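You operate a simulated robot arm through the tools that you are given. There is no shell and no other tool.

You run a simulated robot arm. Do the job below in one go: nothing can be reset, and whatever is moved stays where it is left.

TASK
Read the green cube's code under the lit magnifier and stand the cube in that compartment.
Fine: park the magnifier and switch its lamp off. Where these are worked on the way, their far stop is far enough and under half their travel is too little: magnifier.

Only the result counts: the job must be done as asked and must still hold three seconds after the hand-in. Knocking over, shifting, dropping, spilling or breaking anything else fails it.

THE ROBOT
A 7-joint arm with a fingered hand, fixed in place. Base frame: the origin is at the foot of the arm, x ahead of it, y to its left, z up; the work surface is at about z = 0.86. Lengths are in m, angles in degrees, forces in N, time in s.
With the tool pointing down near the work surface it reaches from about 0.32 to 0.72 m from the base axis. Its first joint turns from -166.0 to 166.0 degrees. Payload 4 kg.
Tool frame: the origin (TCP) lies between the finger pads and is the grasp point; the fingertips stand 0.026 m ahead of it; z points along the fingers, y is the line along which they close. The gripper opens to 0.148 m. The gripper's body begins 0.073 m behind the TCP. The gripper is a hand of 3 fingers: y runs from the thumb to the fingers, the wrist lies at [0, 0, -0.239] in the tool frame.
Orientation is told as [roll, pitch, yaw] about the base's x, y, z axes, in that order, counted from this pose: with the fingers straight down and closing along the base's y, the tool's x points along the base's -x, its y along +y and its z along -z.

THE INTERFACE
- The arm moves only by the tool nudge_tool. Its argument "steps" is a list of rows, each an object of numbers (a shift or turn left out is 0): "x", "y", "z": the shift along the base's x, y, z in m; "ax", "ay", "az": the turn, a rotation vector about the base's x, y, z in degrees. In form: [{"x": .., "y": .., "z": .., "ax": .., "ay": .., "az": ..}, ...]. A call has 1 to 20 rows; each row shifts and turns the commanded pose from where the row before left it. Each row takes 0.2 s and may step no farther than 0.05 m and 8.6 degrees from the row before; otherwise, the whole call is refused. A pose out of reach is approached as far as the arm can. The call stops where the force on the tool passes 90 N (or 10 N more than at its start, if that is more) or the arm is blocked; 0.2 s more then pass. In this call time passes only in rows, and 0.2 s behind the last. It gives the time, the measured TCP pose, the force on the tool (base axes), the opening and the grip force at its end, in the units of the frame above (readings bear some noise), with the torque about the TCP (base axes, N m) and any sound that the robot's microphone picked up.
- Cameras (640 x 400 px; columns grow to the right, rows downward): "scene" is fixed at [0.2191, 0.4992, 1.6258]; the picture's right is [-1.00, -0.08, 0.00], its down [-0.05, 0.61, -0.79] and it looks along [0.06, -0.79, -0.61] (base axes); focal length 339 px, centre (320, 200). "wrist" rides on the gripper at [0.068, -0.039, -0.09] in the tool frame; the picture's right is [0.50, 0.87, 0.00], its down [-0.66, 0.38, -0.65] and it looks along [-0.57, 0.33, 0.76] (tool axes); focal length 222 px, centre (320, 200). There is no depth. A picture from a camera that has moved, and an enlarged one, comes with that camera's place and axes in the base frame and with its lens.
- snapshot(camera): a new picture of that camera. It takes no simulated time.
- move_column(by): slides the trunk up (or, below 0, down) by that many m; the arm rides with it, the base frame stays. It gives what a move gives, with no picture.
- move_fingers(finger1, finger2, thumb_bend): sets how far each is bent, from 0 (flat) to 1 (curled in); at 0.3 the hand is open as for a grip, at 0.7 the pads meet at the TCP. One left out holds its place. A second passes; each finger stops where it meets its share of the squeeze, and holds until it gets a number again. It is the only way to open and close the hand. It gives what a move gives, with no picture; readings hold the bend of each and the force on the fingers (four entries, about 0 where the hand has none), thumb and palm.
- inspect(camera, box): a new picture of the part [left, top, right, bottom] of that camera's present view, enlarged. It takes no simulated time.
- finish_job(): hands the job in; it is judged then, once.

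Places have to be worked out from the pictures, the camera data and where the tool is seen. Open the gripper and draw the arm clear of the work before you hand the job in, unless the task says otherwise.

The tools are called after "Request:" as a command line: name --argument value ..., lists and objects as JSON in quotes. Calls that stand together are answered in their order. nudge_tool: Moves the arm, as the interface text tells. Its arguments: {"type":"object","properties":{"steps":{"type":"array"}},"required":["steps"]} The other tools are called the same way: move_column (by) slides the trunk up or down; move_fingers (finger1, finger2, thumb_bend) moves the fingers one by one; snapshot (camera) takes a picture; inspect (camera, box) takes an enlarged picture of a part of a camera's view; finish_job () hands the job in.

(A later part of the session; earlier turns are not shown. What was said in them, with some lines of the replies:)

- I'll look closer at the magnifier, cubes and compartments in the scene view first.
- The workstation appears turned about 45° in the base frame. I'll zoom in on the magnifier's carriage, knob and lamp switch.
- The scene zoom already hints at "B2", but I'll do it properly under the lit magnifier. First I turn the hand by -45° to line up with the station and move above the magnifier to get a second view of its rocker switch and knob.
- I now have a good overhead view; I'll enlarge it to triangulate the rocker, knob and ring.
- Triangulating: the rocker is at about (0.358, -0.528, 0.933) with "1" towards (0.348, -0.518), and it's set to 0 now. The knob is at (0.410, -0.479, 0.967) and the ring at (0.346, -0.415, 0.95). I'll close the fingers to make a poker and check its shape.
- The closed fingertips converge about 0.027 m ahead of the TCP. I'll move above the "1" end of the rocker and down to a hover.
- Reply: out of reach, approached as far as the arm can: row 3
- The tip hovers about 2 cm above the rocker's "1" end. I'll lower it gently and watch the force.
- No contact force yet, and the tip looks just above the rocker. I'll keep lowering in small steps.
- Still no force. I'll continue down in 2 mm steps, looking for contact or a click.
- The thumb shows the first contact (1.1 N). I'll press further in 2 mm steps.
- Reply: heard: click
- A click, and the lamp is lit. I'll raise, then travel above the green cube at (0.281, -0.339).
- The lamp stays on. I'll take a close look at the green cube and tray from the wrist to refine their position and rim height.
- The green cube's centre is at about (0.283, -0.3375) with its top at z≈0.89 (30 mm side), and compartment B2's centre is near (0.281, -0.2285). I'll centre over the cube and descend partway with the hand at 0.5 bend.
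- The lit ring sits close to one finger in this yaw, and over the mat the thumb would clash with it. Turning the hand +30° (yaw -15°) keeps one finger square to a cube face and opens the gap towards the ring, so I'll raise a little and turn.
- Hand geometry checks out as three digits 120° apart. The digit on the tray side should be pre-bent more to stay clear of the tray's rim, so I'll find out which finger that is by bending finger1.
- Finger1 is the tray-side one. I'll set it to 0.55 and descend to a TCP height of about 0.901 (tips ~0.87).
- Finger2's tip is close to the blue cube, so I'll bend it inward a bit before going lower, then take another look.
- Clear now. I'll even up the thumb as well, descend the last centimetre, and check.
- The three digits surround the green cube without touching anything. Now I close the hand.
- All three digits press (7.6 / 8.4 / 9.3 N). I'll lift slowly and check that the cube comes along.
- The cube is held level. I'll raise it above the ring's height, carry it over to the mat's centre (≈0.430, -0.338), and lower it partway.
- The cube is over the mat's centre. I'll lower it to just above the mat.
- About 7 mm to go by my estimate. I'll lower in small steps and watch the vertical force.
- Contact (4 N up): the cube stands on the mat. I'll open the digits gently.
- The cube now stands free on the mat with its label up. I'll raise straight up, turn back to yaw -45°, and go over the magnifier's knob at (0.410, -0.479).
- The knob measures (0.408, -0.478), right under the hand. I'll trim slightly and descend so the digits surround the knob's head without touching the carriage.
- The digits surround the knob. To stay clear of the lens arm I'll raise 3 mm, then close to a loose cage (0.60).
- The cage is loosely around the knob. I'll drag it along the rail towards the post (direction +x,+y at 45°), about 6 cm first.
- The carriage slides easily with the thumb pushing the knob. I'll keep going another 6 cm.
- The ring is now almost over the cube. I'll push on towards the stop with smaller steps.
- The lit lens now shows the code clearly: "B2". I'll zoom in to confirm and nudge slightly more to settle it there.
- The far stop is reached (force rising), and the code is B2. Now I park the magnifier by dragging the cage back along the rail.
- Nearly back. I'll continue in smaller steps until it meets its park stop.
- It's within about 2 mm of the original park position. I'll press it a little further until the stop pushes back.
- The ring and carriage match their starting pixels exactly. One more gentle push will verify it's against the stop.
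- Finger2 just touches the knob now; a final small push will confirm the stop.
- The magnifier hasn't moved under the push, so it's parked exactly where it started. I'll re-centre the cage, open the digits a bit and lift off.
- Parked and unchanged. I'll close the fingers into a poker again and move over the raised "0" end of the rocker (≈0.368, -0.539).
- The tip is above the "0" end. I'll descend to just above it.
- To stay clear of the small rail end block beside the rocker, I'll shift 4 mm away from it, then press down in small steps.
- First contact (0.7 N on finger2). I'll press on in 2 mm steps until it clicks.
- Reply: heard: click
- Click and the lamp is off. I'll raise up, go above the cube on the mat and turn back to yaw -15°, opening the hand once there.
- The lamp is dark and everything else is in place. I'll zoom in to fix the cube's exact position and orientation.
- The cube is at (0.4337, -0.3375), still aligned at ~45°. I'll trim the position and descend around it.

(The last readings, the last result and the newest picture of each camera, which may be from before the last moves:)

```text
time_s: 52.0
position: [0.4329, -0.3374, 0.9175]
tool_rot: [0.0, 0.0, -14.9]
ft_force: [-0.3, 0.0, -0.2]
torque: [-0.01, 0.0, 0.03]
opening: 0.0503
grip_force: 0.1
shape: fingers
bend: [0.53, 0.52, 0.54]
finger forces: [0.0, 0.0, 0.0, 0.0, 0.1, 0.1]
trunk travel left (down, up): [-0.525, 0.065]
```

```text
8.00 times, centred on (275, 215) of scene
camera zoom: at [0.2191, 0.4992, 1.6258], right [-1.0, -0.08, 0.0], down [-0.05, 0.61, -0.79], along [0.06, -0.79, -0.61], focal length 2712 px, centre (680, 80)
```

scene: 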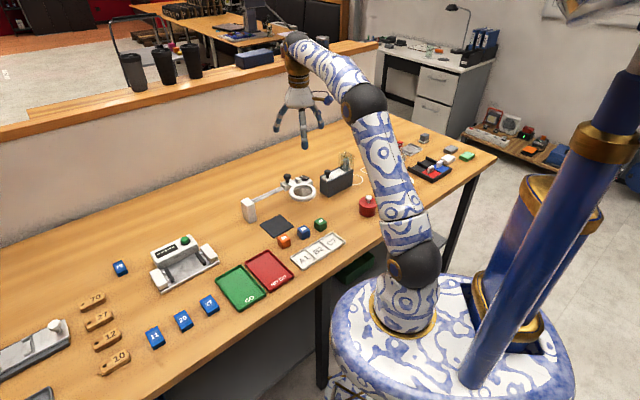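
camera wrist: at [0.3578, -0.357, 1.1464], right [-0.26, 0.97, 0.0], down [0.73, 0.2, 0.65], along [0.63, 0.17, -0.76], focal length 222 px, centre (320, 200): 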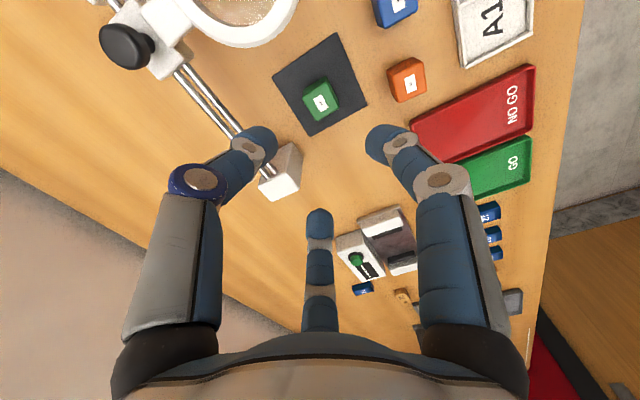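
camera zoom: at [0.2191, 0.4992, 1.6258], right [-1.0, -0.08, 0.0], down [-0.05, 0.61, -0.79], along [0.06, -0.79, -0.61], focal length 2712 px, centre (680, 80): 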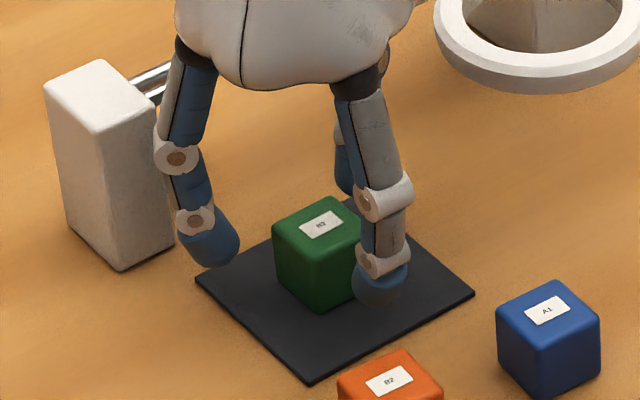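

Well centred. I'll descend the last 13 mm and close the hand on the cube.

Request:
nudge_tool --steps '[{"z": -0.007}, {"z": -0.006}]'

Request:
move_fingers --finger1 0.7 --finger2 0.7 --thumb_bend 0.7

Request:
inspect --camera "scene" --box '[240, 190, 310, 240]'

```text
time_s: 52.6
position: [0.4335, -0.3373, 0.9038]
tool_rot: [0.0, 0.0, -14.8]
ft_force: [0.3, 0.4, -0.8]
torque: [0.03, 0.0, -0.05]
opening: 0.0503
grip_force: 0.0
shape: fingers
bend: [0.53, 0.52, 0.54]
finger forces: [0.0, 0.0, 0.0, 0.0, 0.1, 0.0]
trunk travel left (down, up): [-0.525, 0.065]
```

```text
time_s: 53.6
position: [0.4332, -0.3374, 0.9046]
tool_rot: [0.0, 0.0, -15.1]
ft_force: [-0.5, -0.1, -0.3]
torque: [0.0, 0.03, 0.03]
opening: 0.0242
grip_force: 12.5
shape: fingers
bend: [0.61, 0.59, 0.64]
finger forces: [7.6, 8.6, 0.0, 0.1, 9.4, 0.0]
trunk travel left (down, up): [-0.525, 0.065]
```

```text
8.00 times, centred on (275, 215) of scene
camera zoom: at [0.2191, 0.4992, 1.6258], right [-1.0, -0.08, 0.0], down [-0.05, 0.61, -0.79], along [0.06, -0.79, -0.61], focal length 2712 px, centre (680, 80)
```

zoom: 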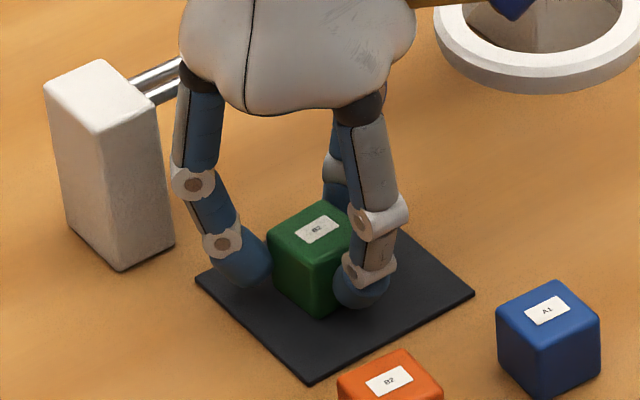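

Firm grip (7.6 / 8.6 / 9.4 N). I'll lift, then carry the cube above compartment B2 (≈0.281, -0.2285).

Request:
nudge_tool --steps '[{"z": 0.01}, {"z": 0.02}, {"z": 0.03}, {"z": 0.03}, {"x": -0.0194, "y": 0.01355}, {"x": -0.0194, "y": 0.01355}, {"x": -0.0194, "y": 0.01355}, {"x": -0.0194, "y": 0.01355}, {"x": -0.0194, "y": 0.01355}, {"x": -0.0194, "y": 0.01355}, {"x": -0.0194, "y": 0.01355}, {"x": -0.0194, "y": 0.01355}]'

Request:
snapshot --camera "wrist"

Request:
inspect --camera "scene" --box '[260, 180, 380, 280]'

```text
time_s: 56.2
position: [0.2765, -0.2287, 0.9955]
tool_rot: [0.1, -0.1, -14.9]
ft_force: [1.3, -0.3, 0.1]
torque: [-0.02, 0.01, 0.02]
opening: 0.0239
grip_force: 12.1
shape: fingers
bend: [0.61, 0.59, 0.64]
finger forces: [7.5, 8.5, 0.0, 0.0, 9.3, 0.1]
trunk travel left (down, up): [-0.525, 0.065]
```

```text
taken
camera wrist: at [0.2034, -0.2479, 1.0842], right [-0.26, 0.97, 0.0], down [0.73, 0.2, 0.65], along [0.63, 0.17, -0.76], focal length 222 px, centre (320, 200)
```

wrist: 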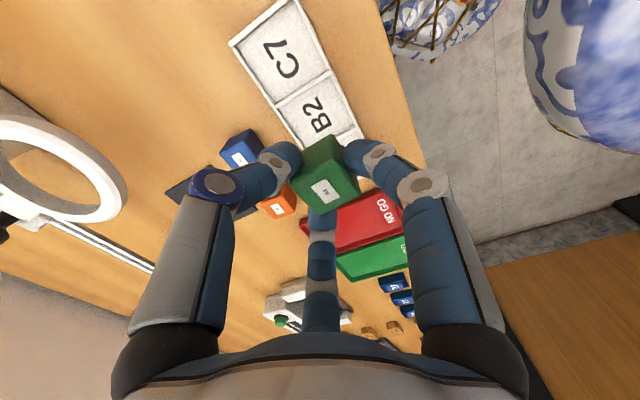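

```text
4.00 times, centred on (320, 230) of scene
camera zoom: at [0.2191, 0.4992, 1.6258], right [-1.0, -0.08, 0.0], down [-0.05, 0.61, -0.79], along [0.06, -0.79, -0.61], focal length 1356 px, centre (320, 80)
```

zoom: 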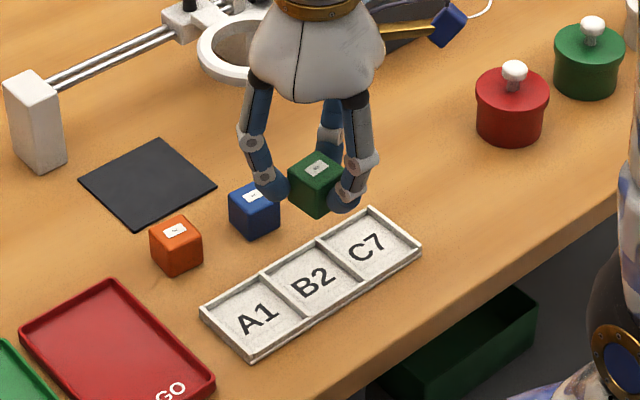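

The cube hangs over B2. I'll zoom in to measure the cube and tray offsets before lowering.

Request:
inspect --camera "scene" --box '[290, 205, 370, 275]'

Request:
inspect --camera "wrist" --box '[220, 80, 400, 240]'

```text
5.71 times, centred on (330, 240) of scene
camera zoom: at [0.2191, 0.4992, 1.6258], right [-1.0, -0.08, 0.0], down [-0.05, 0.61, -0.79], along [0.06, -0.79, -0.61], focal length 1937 px, centre (263, -29)
```

zoom: 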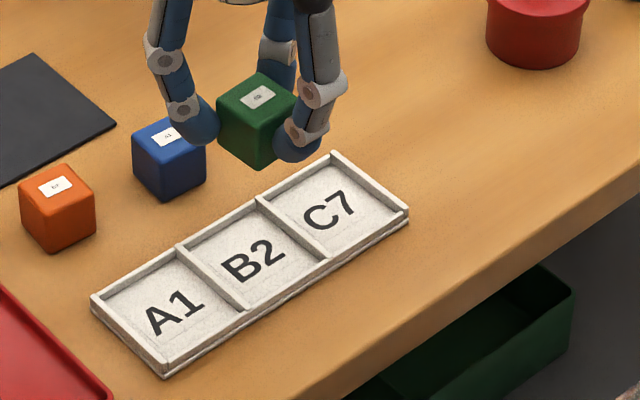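

```text
2.50 times, centred on (310, 160) of wrist
camera zoom: at [0.2034, -0.2479, 1.0842], right [-0.26, 0.97, 0.0], down [0.73, 0.2, 0.65], along [0.63, 0.17, -0.76], focal length 555 px, centre (345, 300)
```

zoom: 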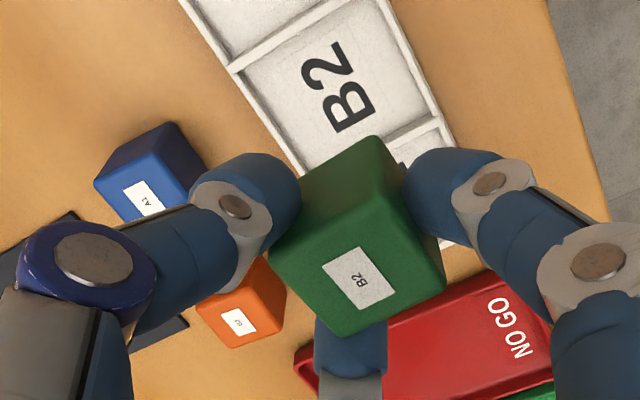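

The offset is only about 2 mm. I'll trim it and lower the cube into B2, stopping about a centimetre above the floor.

Request:
nudge_tool --steps '[{"x": 0.002, "y": -0.001}, {"z": -0.025}, {"z": -0.025}, {"z": -0.02}, {"z": -0.008}]'

Request:
inspect --camera "scene" --box '[290, 205, 370, 275]'

Request:
inspect --camera "wrist" --box '[220, 60, 440, 240]'

```text
time_s: 57.4
position: [0.281, -0.2303, 0.9163]
tool_rot: [0.0, 0.0, -15.0]
ft_force: [0.0, 0.4, 0.7]
torque: [0.03, 0.0, 0.0]
opening: 0.0236
grip_force: 12.3
shape: fingers
bend: [0.61, 0.59, 0.64]
finger forces: [7.4, 8.4, 0.1, 0.0, 9.2, 0.0]
trunk travel left (down, up): [-0.525, 0.065]
```

```text
5.71 times, centred on (330, 240) of scene
camera zoom: at [0.2191, 0.4992, 1.6258], right [-1.0, -0.08, 0.0], down [-0.05, 0.61, -0.79], along [0.06, -0.79, -0.61], focal length 1937 px, centre (263, -29)
```

zoom: 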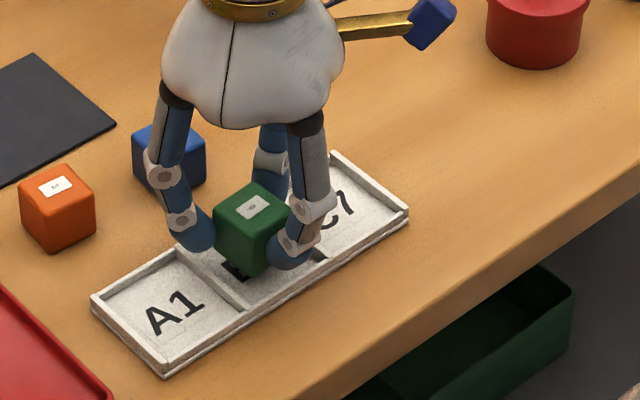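

```text
2.22 times, centred on (330, 150) of wrist
camera zoom: at [0.2064, -0.2499, 1.0054], right [-0.26, 0.97, 0.0], down [0.73, 0.2, 0.65], along [0.63, 0.17, -0.76], focal length 494 px, centre (298, 311)
```

zoom: 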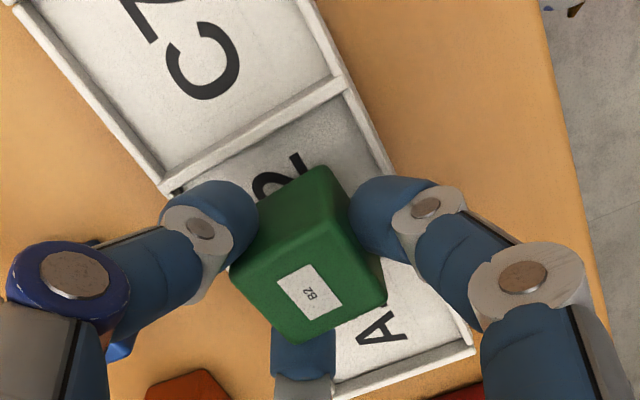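

The cube is inside the B2 walls, about a centimetre above the floor. I'll lower it in small steps to contact.

Request:
nudge_tool --steps '[{"z": -0.003}, {"z": -0.003}, {"z": -0.001}]'

```text
time_s: 58.2
position: [0.2786, -0.2309, 0.9096]
tool_rot: [0.1, 0.1, -15.0]
ft_force: [0.0, 0.4, -0.8]
torque: [0.0, 0.0, 0.03]
opening: 0.0243
grip_force: 13.2
shape: fingers
bend: [0.61, 0.59, 0.64]
finger forces: [7.4, 8.6, 0.0, 0.1, 9.3, 0.0]
trunk travel left (down, up): [-0.525, 0.065]
```

No contact yet; I'll continue in 1 mm steps.

Request:
nudge_tool --steps '[{"z": -0.001}, {"z": -0.001}]'

Request:
inspect --camera "scene" --box '[300, 220, 350, 260]'

```text
time_s: 58.8
position: [0.2801, -0.2301, 0.9073]
tool_rot: [0.0, 0.1, -15.0]
ft_force: [-0.3, 0.3, 0.5]
torque: [-0.01, -0.02, 0.0]
opening: 0.024
grip_force: 12.6
shape: fingers
bend: [0.61, 0.59, 0.64]
finger forces: [7.4, 8.5, 0.0, 0.1, 9.4, 0.0]
trunk travel left (down, up): [-0.525, 0.065]
```

```text
10.00 times, centred on (325, 240) of scene
camera zoom: at [0.2191, 0.4992, 1.6258], right [-1.0, -0.08, 0.0], down [-0.05, 0.61, -0.79], along [0.06, -0.79, -0.61], focal length 3390 px, centre (270, -200)
```

zoom: 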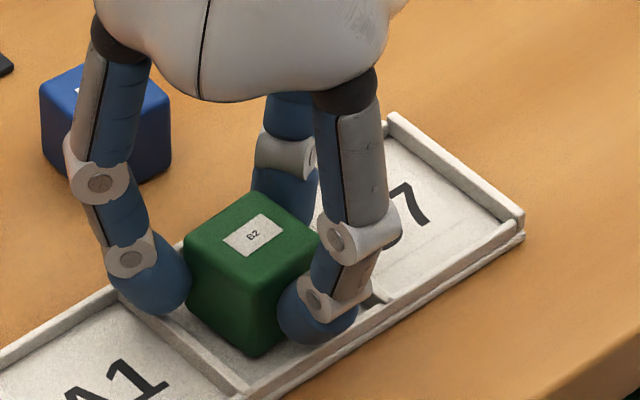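

Request:
nudge_tool --steps '[{"z": -0.001}, {"z": -0.001}]'

```text
time_s: 59.4
position: [0.2795, -0.231, 0.906]
tool_rot: [0.1, -0.1, -14.9]
ft_force: [-0.4, 0.1, 0.5]
torque: [-0.04, -0.02, -0.01]
opening: 0.0237
grip_force: 13.0
shape: fingers
bend: [0.61, 0.59, 0.64]
finger forces: [7.4, 9.4, 0.1, 0.1, 9.3, 0.0]
trunk travel left (down, up): [-0.525, 0.065]
```

Still essentially no load on the wrist. I'll take one more 1 mm step and look.

Request:
nudge_tool --steps '[{"z": -0.001}]'

Request:
inspect --camera "scene" --box '[300, 220, 350, 260]'

Request:
inspect --camera "wrist" --box '[220, 60, 440, 240]'

```text
time_s: 59.8
position: [0.2791, -0.2305, 0.9047]
tool_rot: [-0.2, -0.1, -15.0]
ft_force: [3.5, -1.3, 12.7]
torque: [0.16, -0.41, -0.04]
opening: 0.0234
grip_force: 19.0
shape: fingers
bend: [0.61, 0.59, 0.64]
finger forces: [7.5, 20.6, 0.0, 0.0, 9.7, 0.0]
trunk travel left (down, up): [-0.525, 0.065]
```

```text
10.00 times, centred on (325, 240) of scene
camera zoom: at [0.2191, 0.4992, 1.6258], right [-1.0, -0.08, 0.0], down [-0.05, 0.61, -0.79], along [0.06, -0.79, -0.61], focal length 3390 px, centre (270, -200)
```

zoom: 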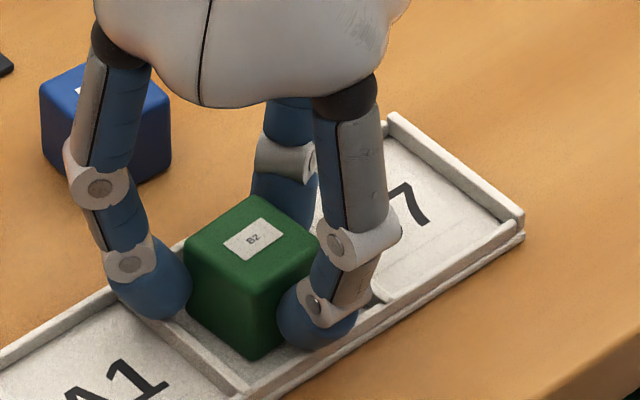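

```text
2.22 times, centred on (330, 150) of wrist
camera zoom: at [0.2059, -0.2495, 0.994], right [-0.26, 0.97, 0.0], down [0.73, 0.2, 0.65], along [0.63, 0.17, -0.76], focal length 494 px, centre (298, 311)
```

zoom: 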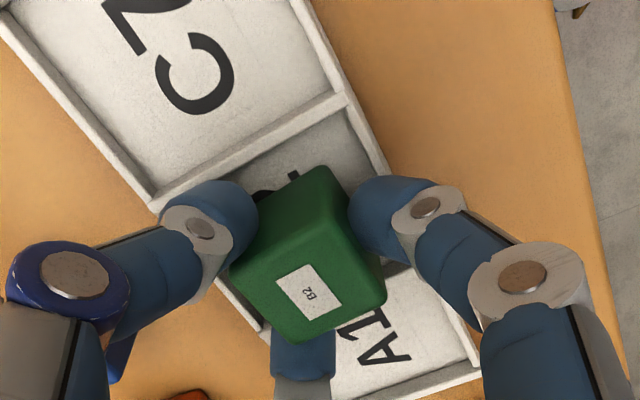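

The jump in finger2's load (20 N) shows its tip is resting on the A1/B2 divider, with the cube at about floor height. I'll back up 1 mm to unload the finger before releasing.

Request:
nudge_tool --steps '[{"z": 0.001}]'

Request:
inspect --camera "scene" --box '[305, 225, 345, 257]'

```text
time_s: 60.2
position: [0.2796, -0.2307, 0.9066]
tool_rot: [0.0, 0.1, -15.0]
ft_force: [1.3, 0.4, 7.9]
torque: [0.1, -0.24, -0.01]
opening: 0.0235
grip_force: 16.3
shape: fingers
bend: [0.61, 0.59, 0.64]
finger forces: [7.3, 15.9, 0.0, 0.0, 9.9, 0.1]
trunk travel left (down, up): [-0.525, 0.065]
```

```text
12.50 times, centred on (325, 241) of scene
camera zoom: at [0.2191, 0.4992, 1.6258], right [-1.0, -0.08, 0.0], down [-0.05, 0.61, -0.79], along [0.06, -0.79, -0.61], focal length 4238 px, centre (258, -312)
```

zoom: 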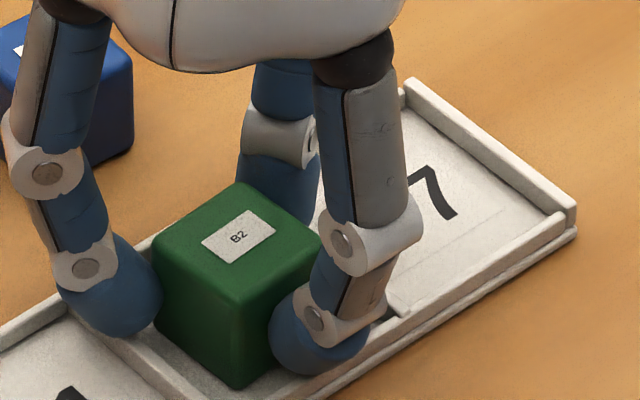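

The load point matches finger2's tip on the divider, not the cube. I'll raise another 1 mm, then release with only a slight opening so the cube settles.

Request:
nudge_tool --steps '[{"z": 0.001}]'

```text
time_s: 60.6
position: [0.2787, -0.2299, 0.9066]
tool_rot: [0.0, 0.1, -15.0]
ft_force: [-0.3, 0.5, -0.3]
torque: [0.0, -0.01, 0.0]
opening: 0.0235
grip_force: 12.6
shape: fingers
bend: [0.61, 0.59, 0.64]
finger forces: [7.5, 8.6, 0.0, 0.0, 9.4, 0.1]
trunk travel left (down, up): [-0.525, 0.065]
```

Unloaded again. I'll open all three digits just slightly.

Request:
move_fingers --finger1 0.585 --finger2 0.57 --thumb_bend 0.615

Request:
inspect --camera "scene" --box '[305, 225, 345, 257]'

Request:
inspect --camera "wrist" --box '[220, 60, 440, 240]'

```text
time_s: 61.6
position: [0.2787, -0.2308, 0.9069]
tool_rot: [0.1, 0.0, -15.0]
ft_force: [-1.0, -0.7, -0.2]
torque: [-0.01, -0.01, -0.02]
opening: 0.0309
grip_force: 0.4
shape: fingers
bend: [0.58, 0.56, 0.61]
finger forces: [0.0, 0.3, 0.0, 0.0, 0.1, 0.0]
trunk travel left (down, up): [-0.525, 0.065]
```

```text
12.50 times, centred on (325, 241) of scene
camera zoom: at [0.2191, 0.4992, 1.6258], right [-1.0, -0.08, 0.0], down [-0.05, 0.61, -0.79], along [0.06, -0.79, -0.61], focal length 4238 px, centre (258, -312)
```

zoom: 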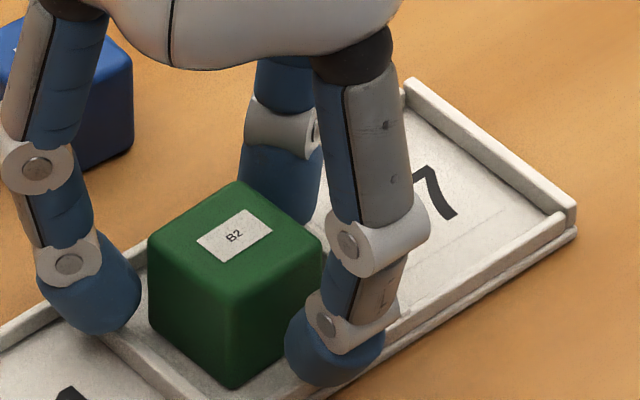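

```text
2.22 times, centred on (330, 150) of wrist
camera zoom: at [0.2057, -0.2493, 0.9952], right [-0.26, 0.97, 0.0], down [0.73, 0.2, 0.65], along [0.63, 0.17, -0.76], focal length 494 px, centre (298, 311)
```

zoom: 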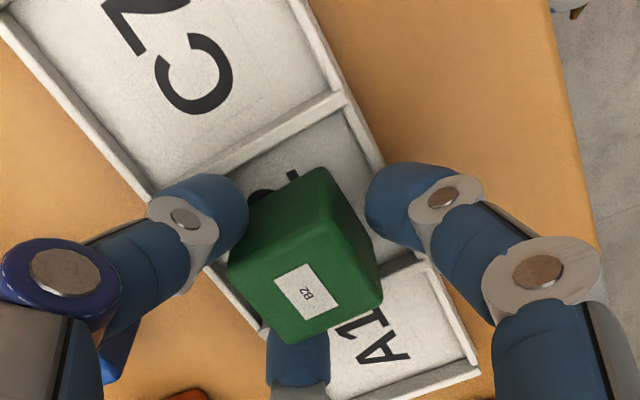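

The cube is released and standing level inside B2. I'll lift the hand straight up slowly and check that the cube stays.

Request:
nudge_tool --steps '[{"z": 0.005}, {"z": 0.008}, {"z": 0.01}, {"z": 0.015}]'

Request:
inspect --camera "scene" --box '[290, 205, 370, 275]'

Request:
snapshot --camera "wrist"

```text
time_s: 62.6
position: [0.2797, -0.2299, 0.944]
tool_rot: [0.1, -0.1, -14.9]
ft_force: [0.6, 0.2, 0.3]
torque: [-0.03, 0.01, -0.02]
opening: 0.0306
grip_force: 0.1
shape: fingers
bend: [0.58, 0.56, 0.61]
finger forces: [0.0, 0.0, 0.0, 0.0, 0.0, 0.0]
trunk travel left (down, up): [-0.525, 0.065]
```

```text
5.71 times, centred on (330, 240) of scene
camera zoom: at [0.2191, 0.4992, 1.6258], right [-1.0, -0.08, 0.0], down [-0.05, 0.61, -0.79], along [0.06, -0.79, -0.61], focal length 1937 px, centre (263, -29)
```

zoom: 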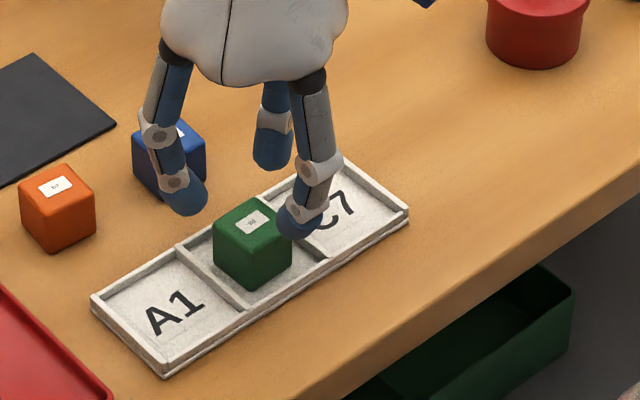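

```text
taken
camera wrist: at [0.2057, -0.2493, 1.0331], right [-0.26, 0.97, 0.0], down [0.73, 0.2, 0.65], along [0.63, 0.17, -0.76], focal length 222 px, centre (320, 200)
```

wrist: 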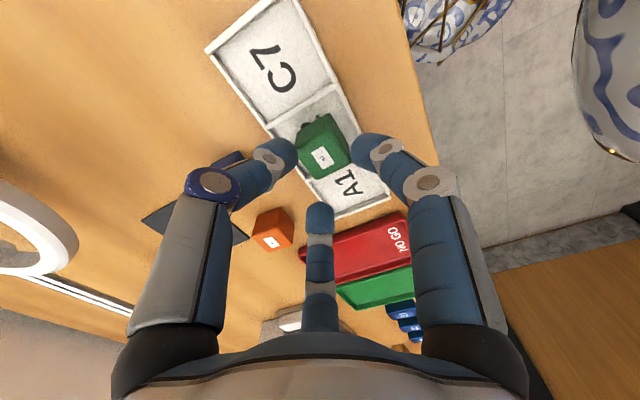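

The cube stands in B2. I'll raise well clear, open the hand fully and back away, then verify everything.

Request:
nudge_tool --steps '[{"z": 0.03}, {"z": 0.04}, {"z": 0.04}, {"z": 0.04}, {"z": 0.04}, {"z": 0.03}, {"x": 0.025, "y": -0.01}, {"x": 0.025, "y": -0.01}, {"x": 0.025, "y": -0.01}, {"x": 0.025, "y": -0.01}]'

Request:
move_fingers --finger1 0.3 --finger2 0.3 --thumb_bend 0.3

Request:
snapshot --camera "scene"

Request:
inspect --camera "scene" --box '[230, 140, 390, 280]'

Request:
inspect --camera "scene" --box '[280, 165, 330, 205]'

Request:
inspect --camera "scene" --box '[300, 220, 350, 260]'

```text
time_s: 64.8
position: [0.3808, -0.2706, 1.163]
tool_rot: [0.0, 0.0, -14.8]
ft_force: [0.1, 0.4, -0.5]
torque: [0.02, -0.02, 0.0]
opening: 0.0308
grip_force: 0.0
shape: fingers
bend: [0.58, 0.56, 0.61]
finger forces: [0.0, 0.1, 0.1, 0.0, 0.0, 0.0]
trunk travel left (down, up): [-0.525, 0.065]
```

```text
time_s: 65.8
position: [0.3801, -0.2702, 1.1639]
tool_rot: [-0.1, -0.1, -15.0]
ft_force: [-0.2, 0.5, 0.4]
torque: [0.0, -0.01, 0.0]
opening: 0.1266
grip_force: 0.0
shape: fingers
bend: [0.3, 0.3, 0.3]
finger forces: [0.0, 0.0, 0.0, 0.1, 0.0, 0.0]
trunk travel left (down, up): [-0.525, 0.065]
```

```text
taken
```

scene: 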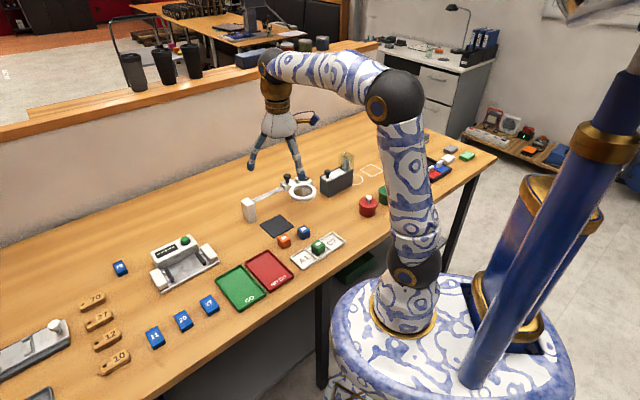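

```text
2.86 times, centred on (310, 210) of scene
camera zoom: at [0.2191, 0.4992, 1.6258], right [-1.0, -0.08, 0.0], down [-0.05, 0.61, -0.79], along [0.06, -0.79, -0.61], focal length 969 px, centre (349, 171)
```

zoom: 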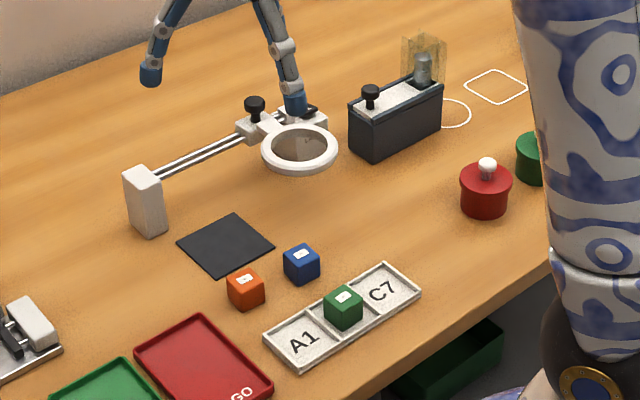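

```text
10.00 times, centred on (305, 185) of scene
camera zoom: at [0.2191, 0.4992, 1.6258], right [-1.0, -0.08, 0.0], down [-0.05, 0.61, -0.79], along [0.06, -0.79, -0.61], focal length 3390 px, centre (470, 350)
```

zoom: 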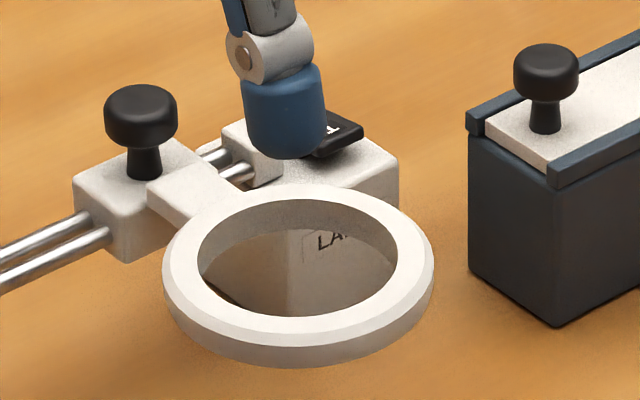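

```text
10.00 times, centred on (325, 240) of scene
camera zoom: at [0.2191, 0.4992, 1.6258], right [-1.0, -0.08, 0.0], down [-0.05, 0.61, -0.79], along [0.06, -0.79, -0.61], focal length 3390 px, centre (270, -200)
```

zoom: 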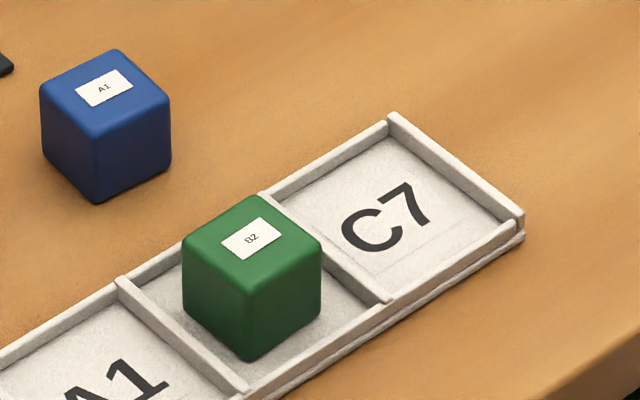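

The green cube stands in B2 and the lens is parked at its original spot with the lamp off. The other cubes, the tray and the mat are unmoved, and the hand is open and clear. I'm handing in.

Request:
finish_job

```text
The job is handed in.
```

The green cube's code read **B2** under the lit magnifier, and the cube now stands upright in compartment B2.

- **Magnifier:** I slid it to its far stop over the cube, then back. It sits exactly where it started.
- **Lamp:** it clicked off, and the last pictures show the lens dark.
- **Other items:** the other cubes, the tray and the mat look unmoved in the final pictures. While lowering the cube, one finger briefly pressed on the divider between A1 and B2. Opening the hand at the magnifier also briefly pressed a finger on its lens arm. Nothing shifted either time.

The hand is open and clear of the work, and the job is handed in. I haven't seen the judging result.
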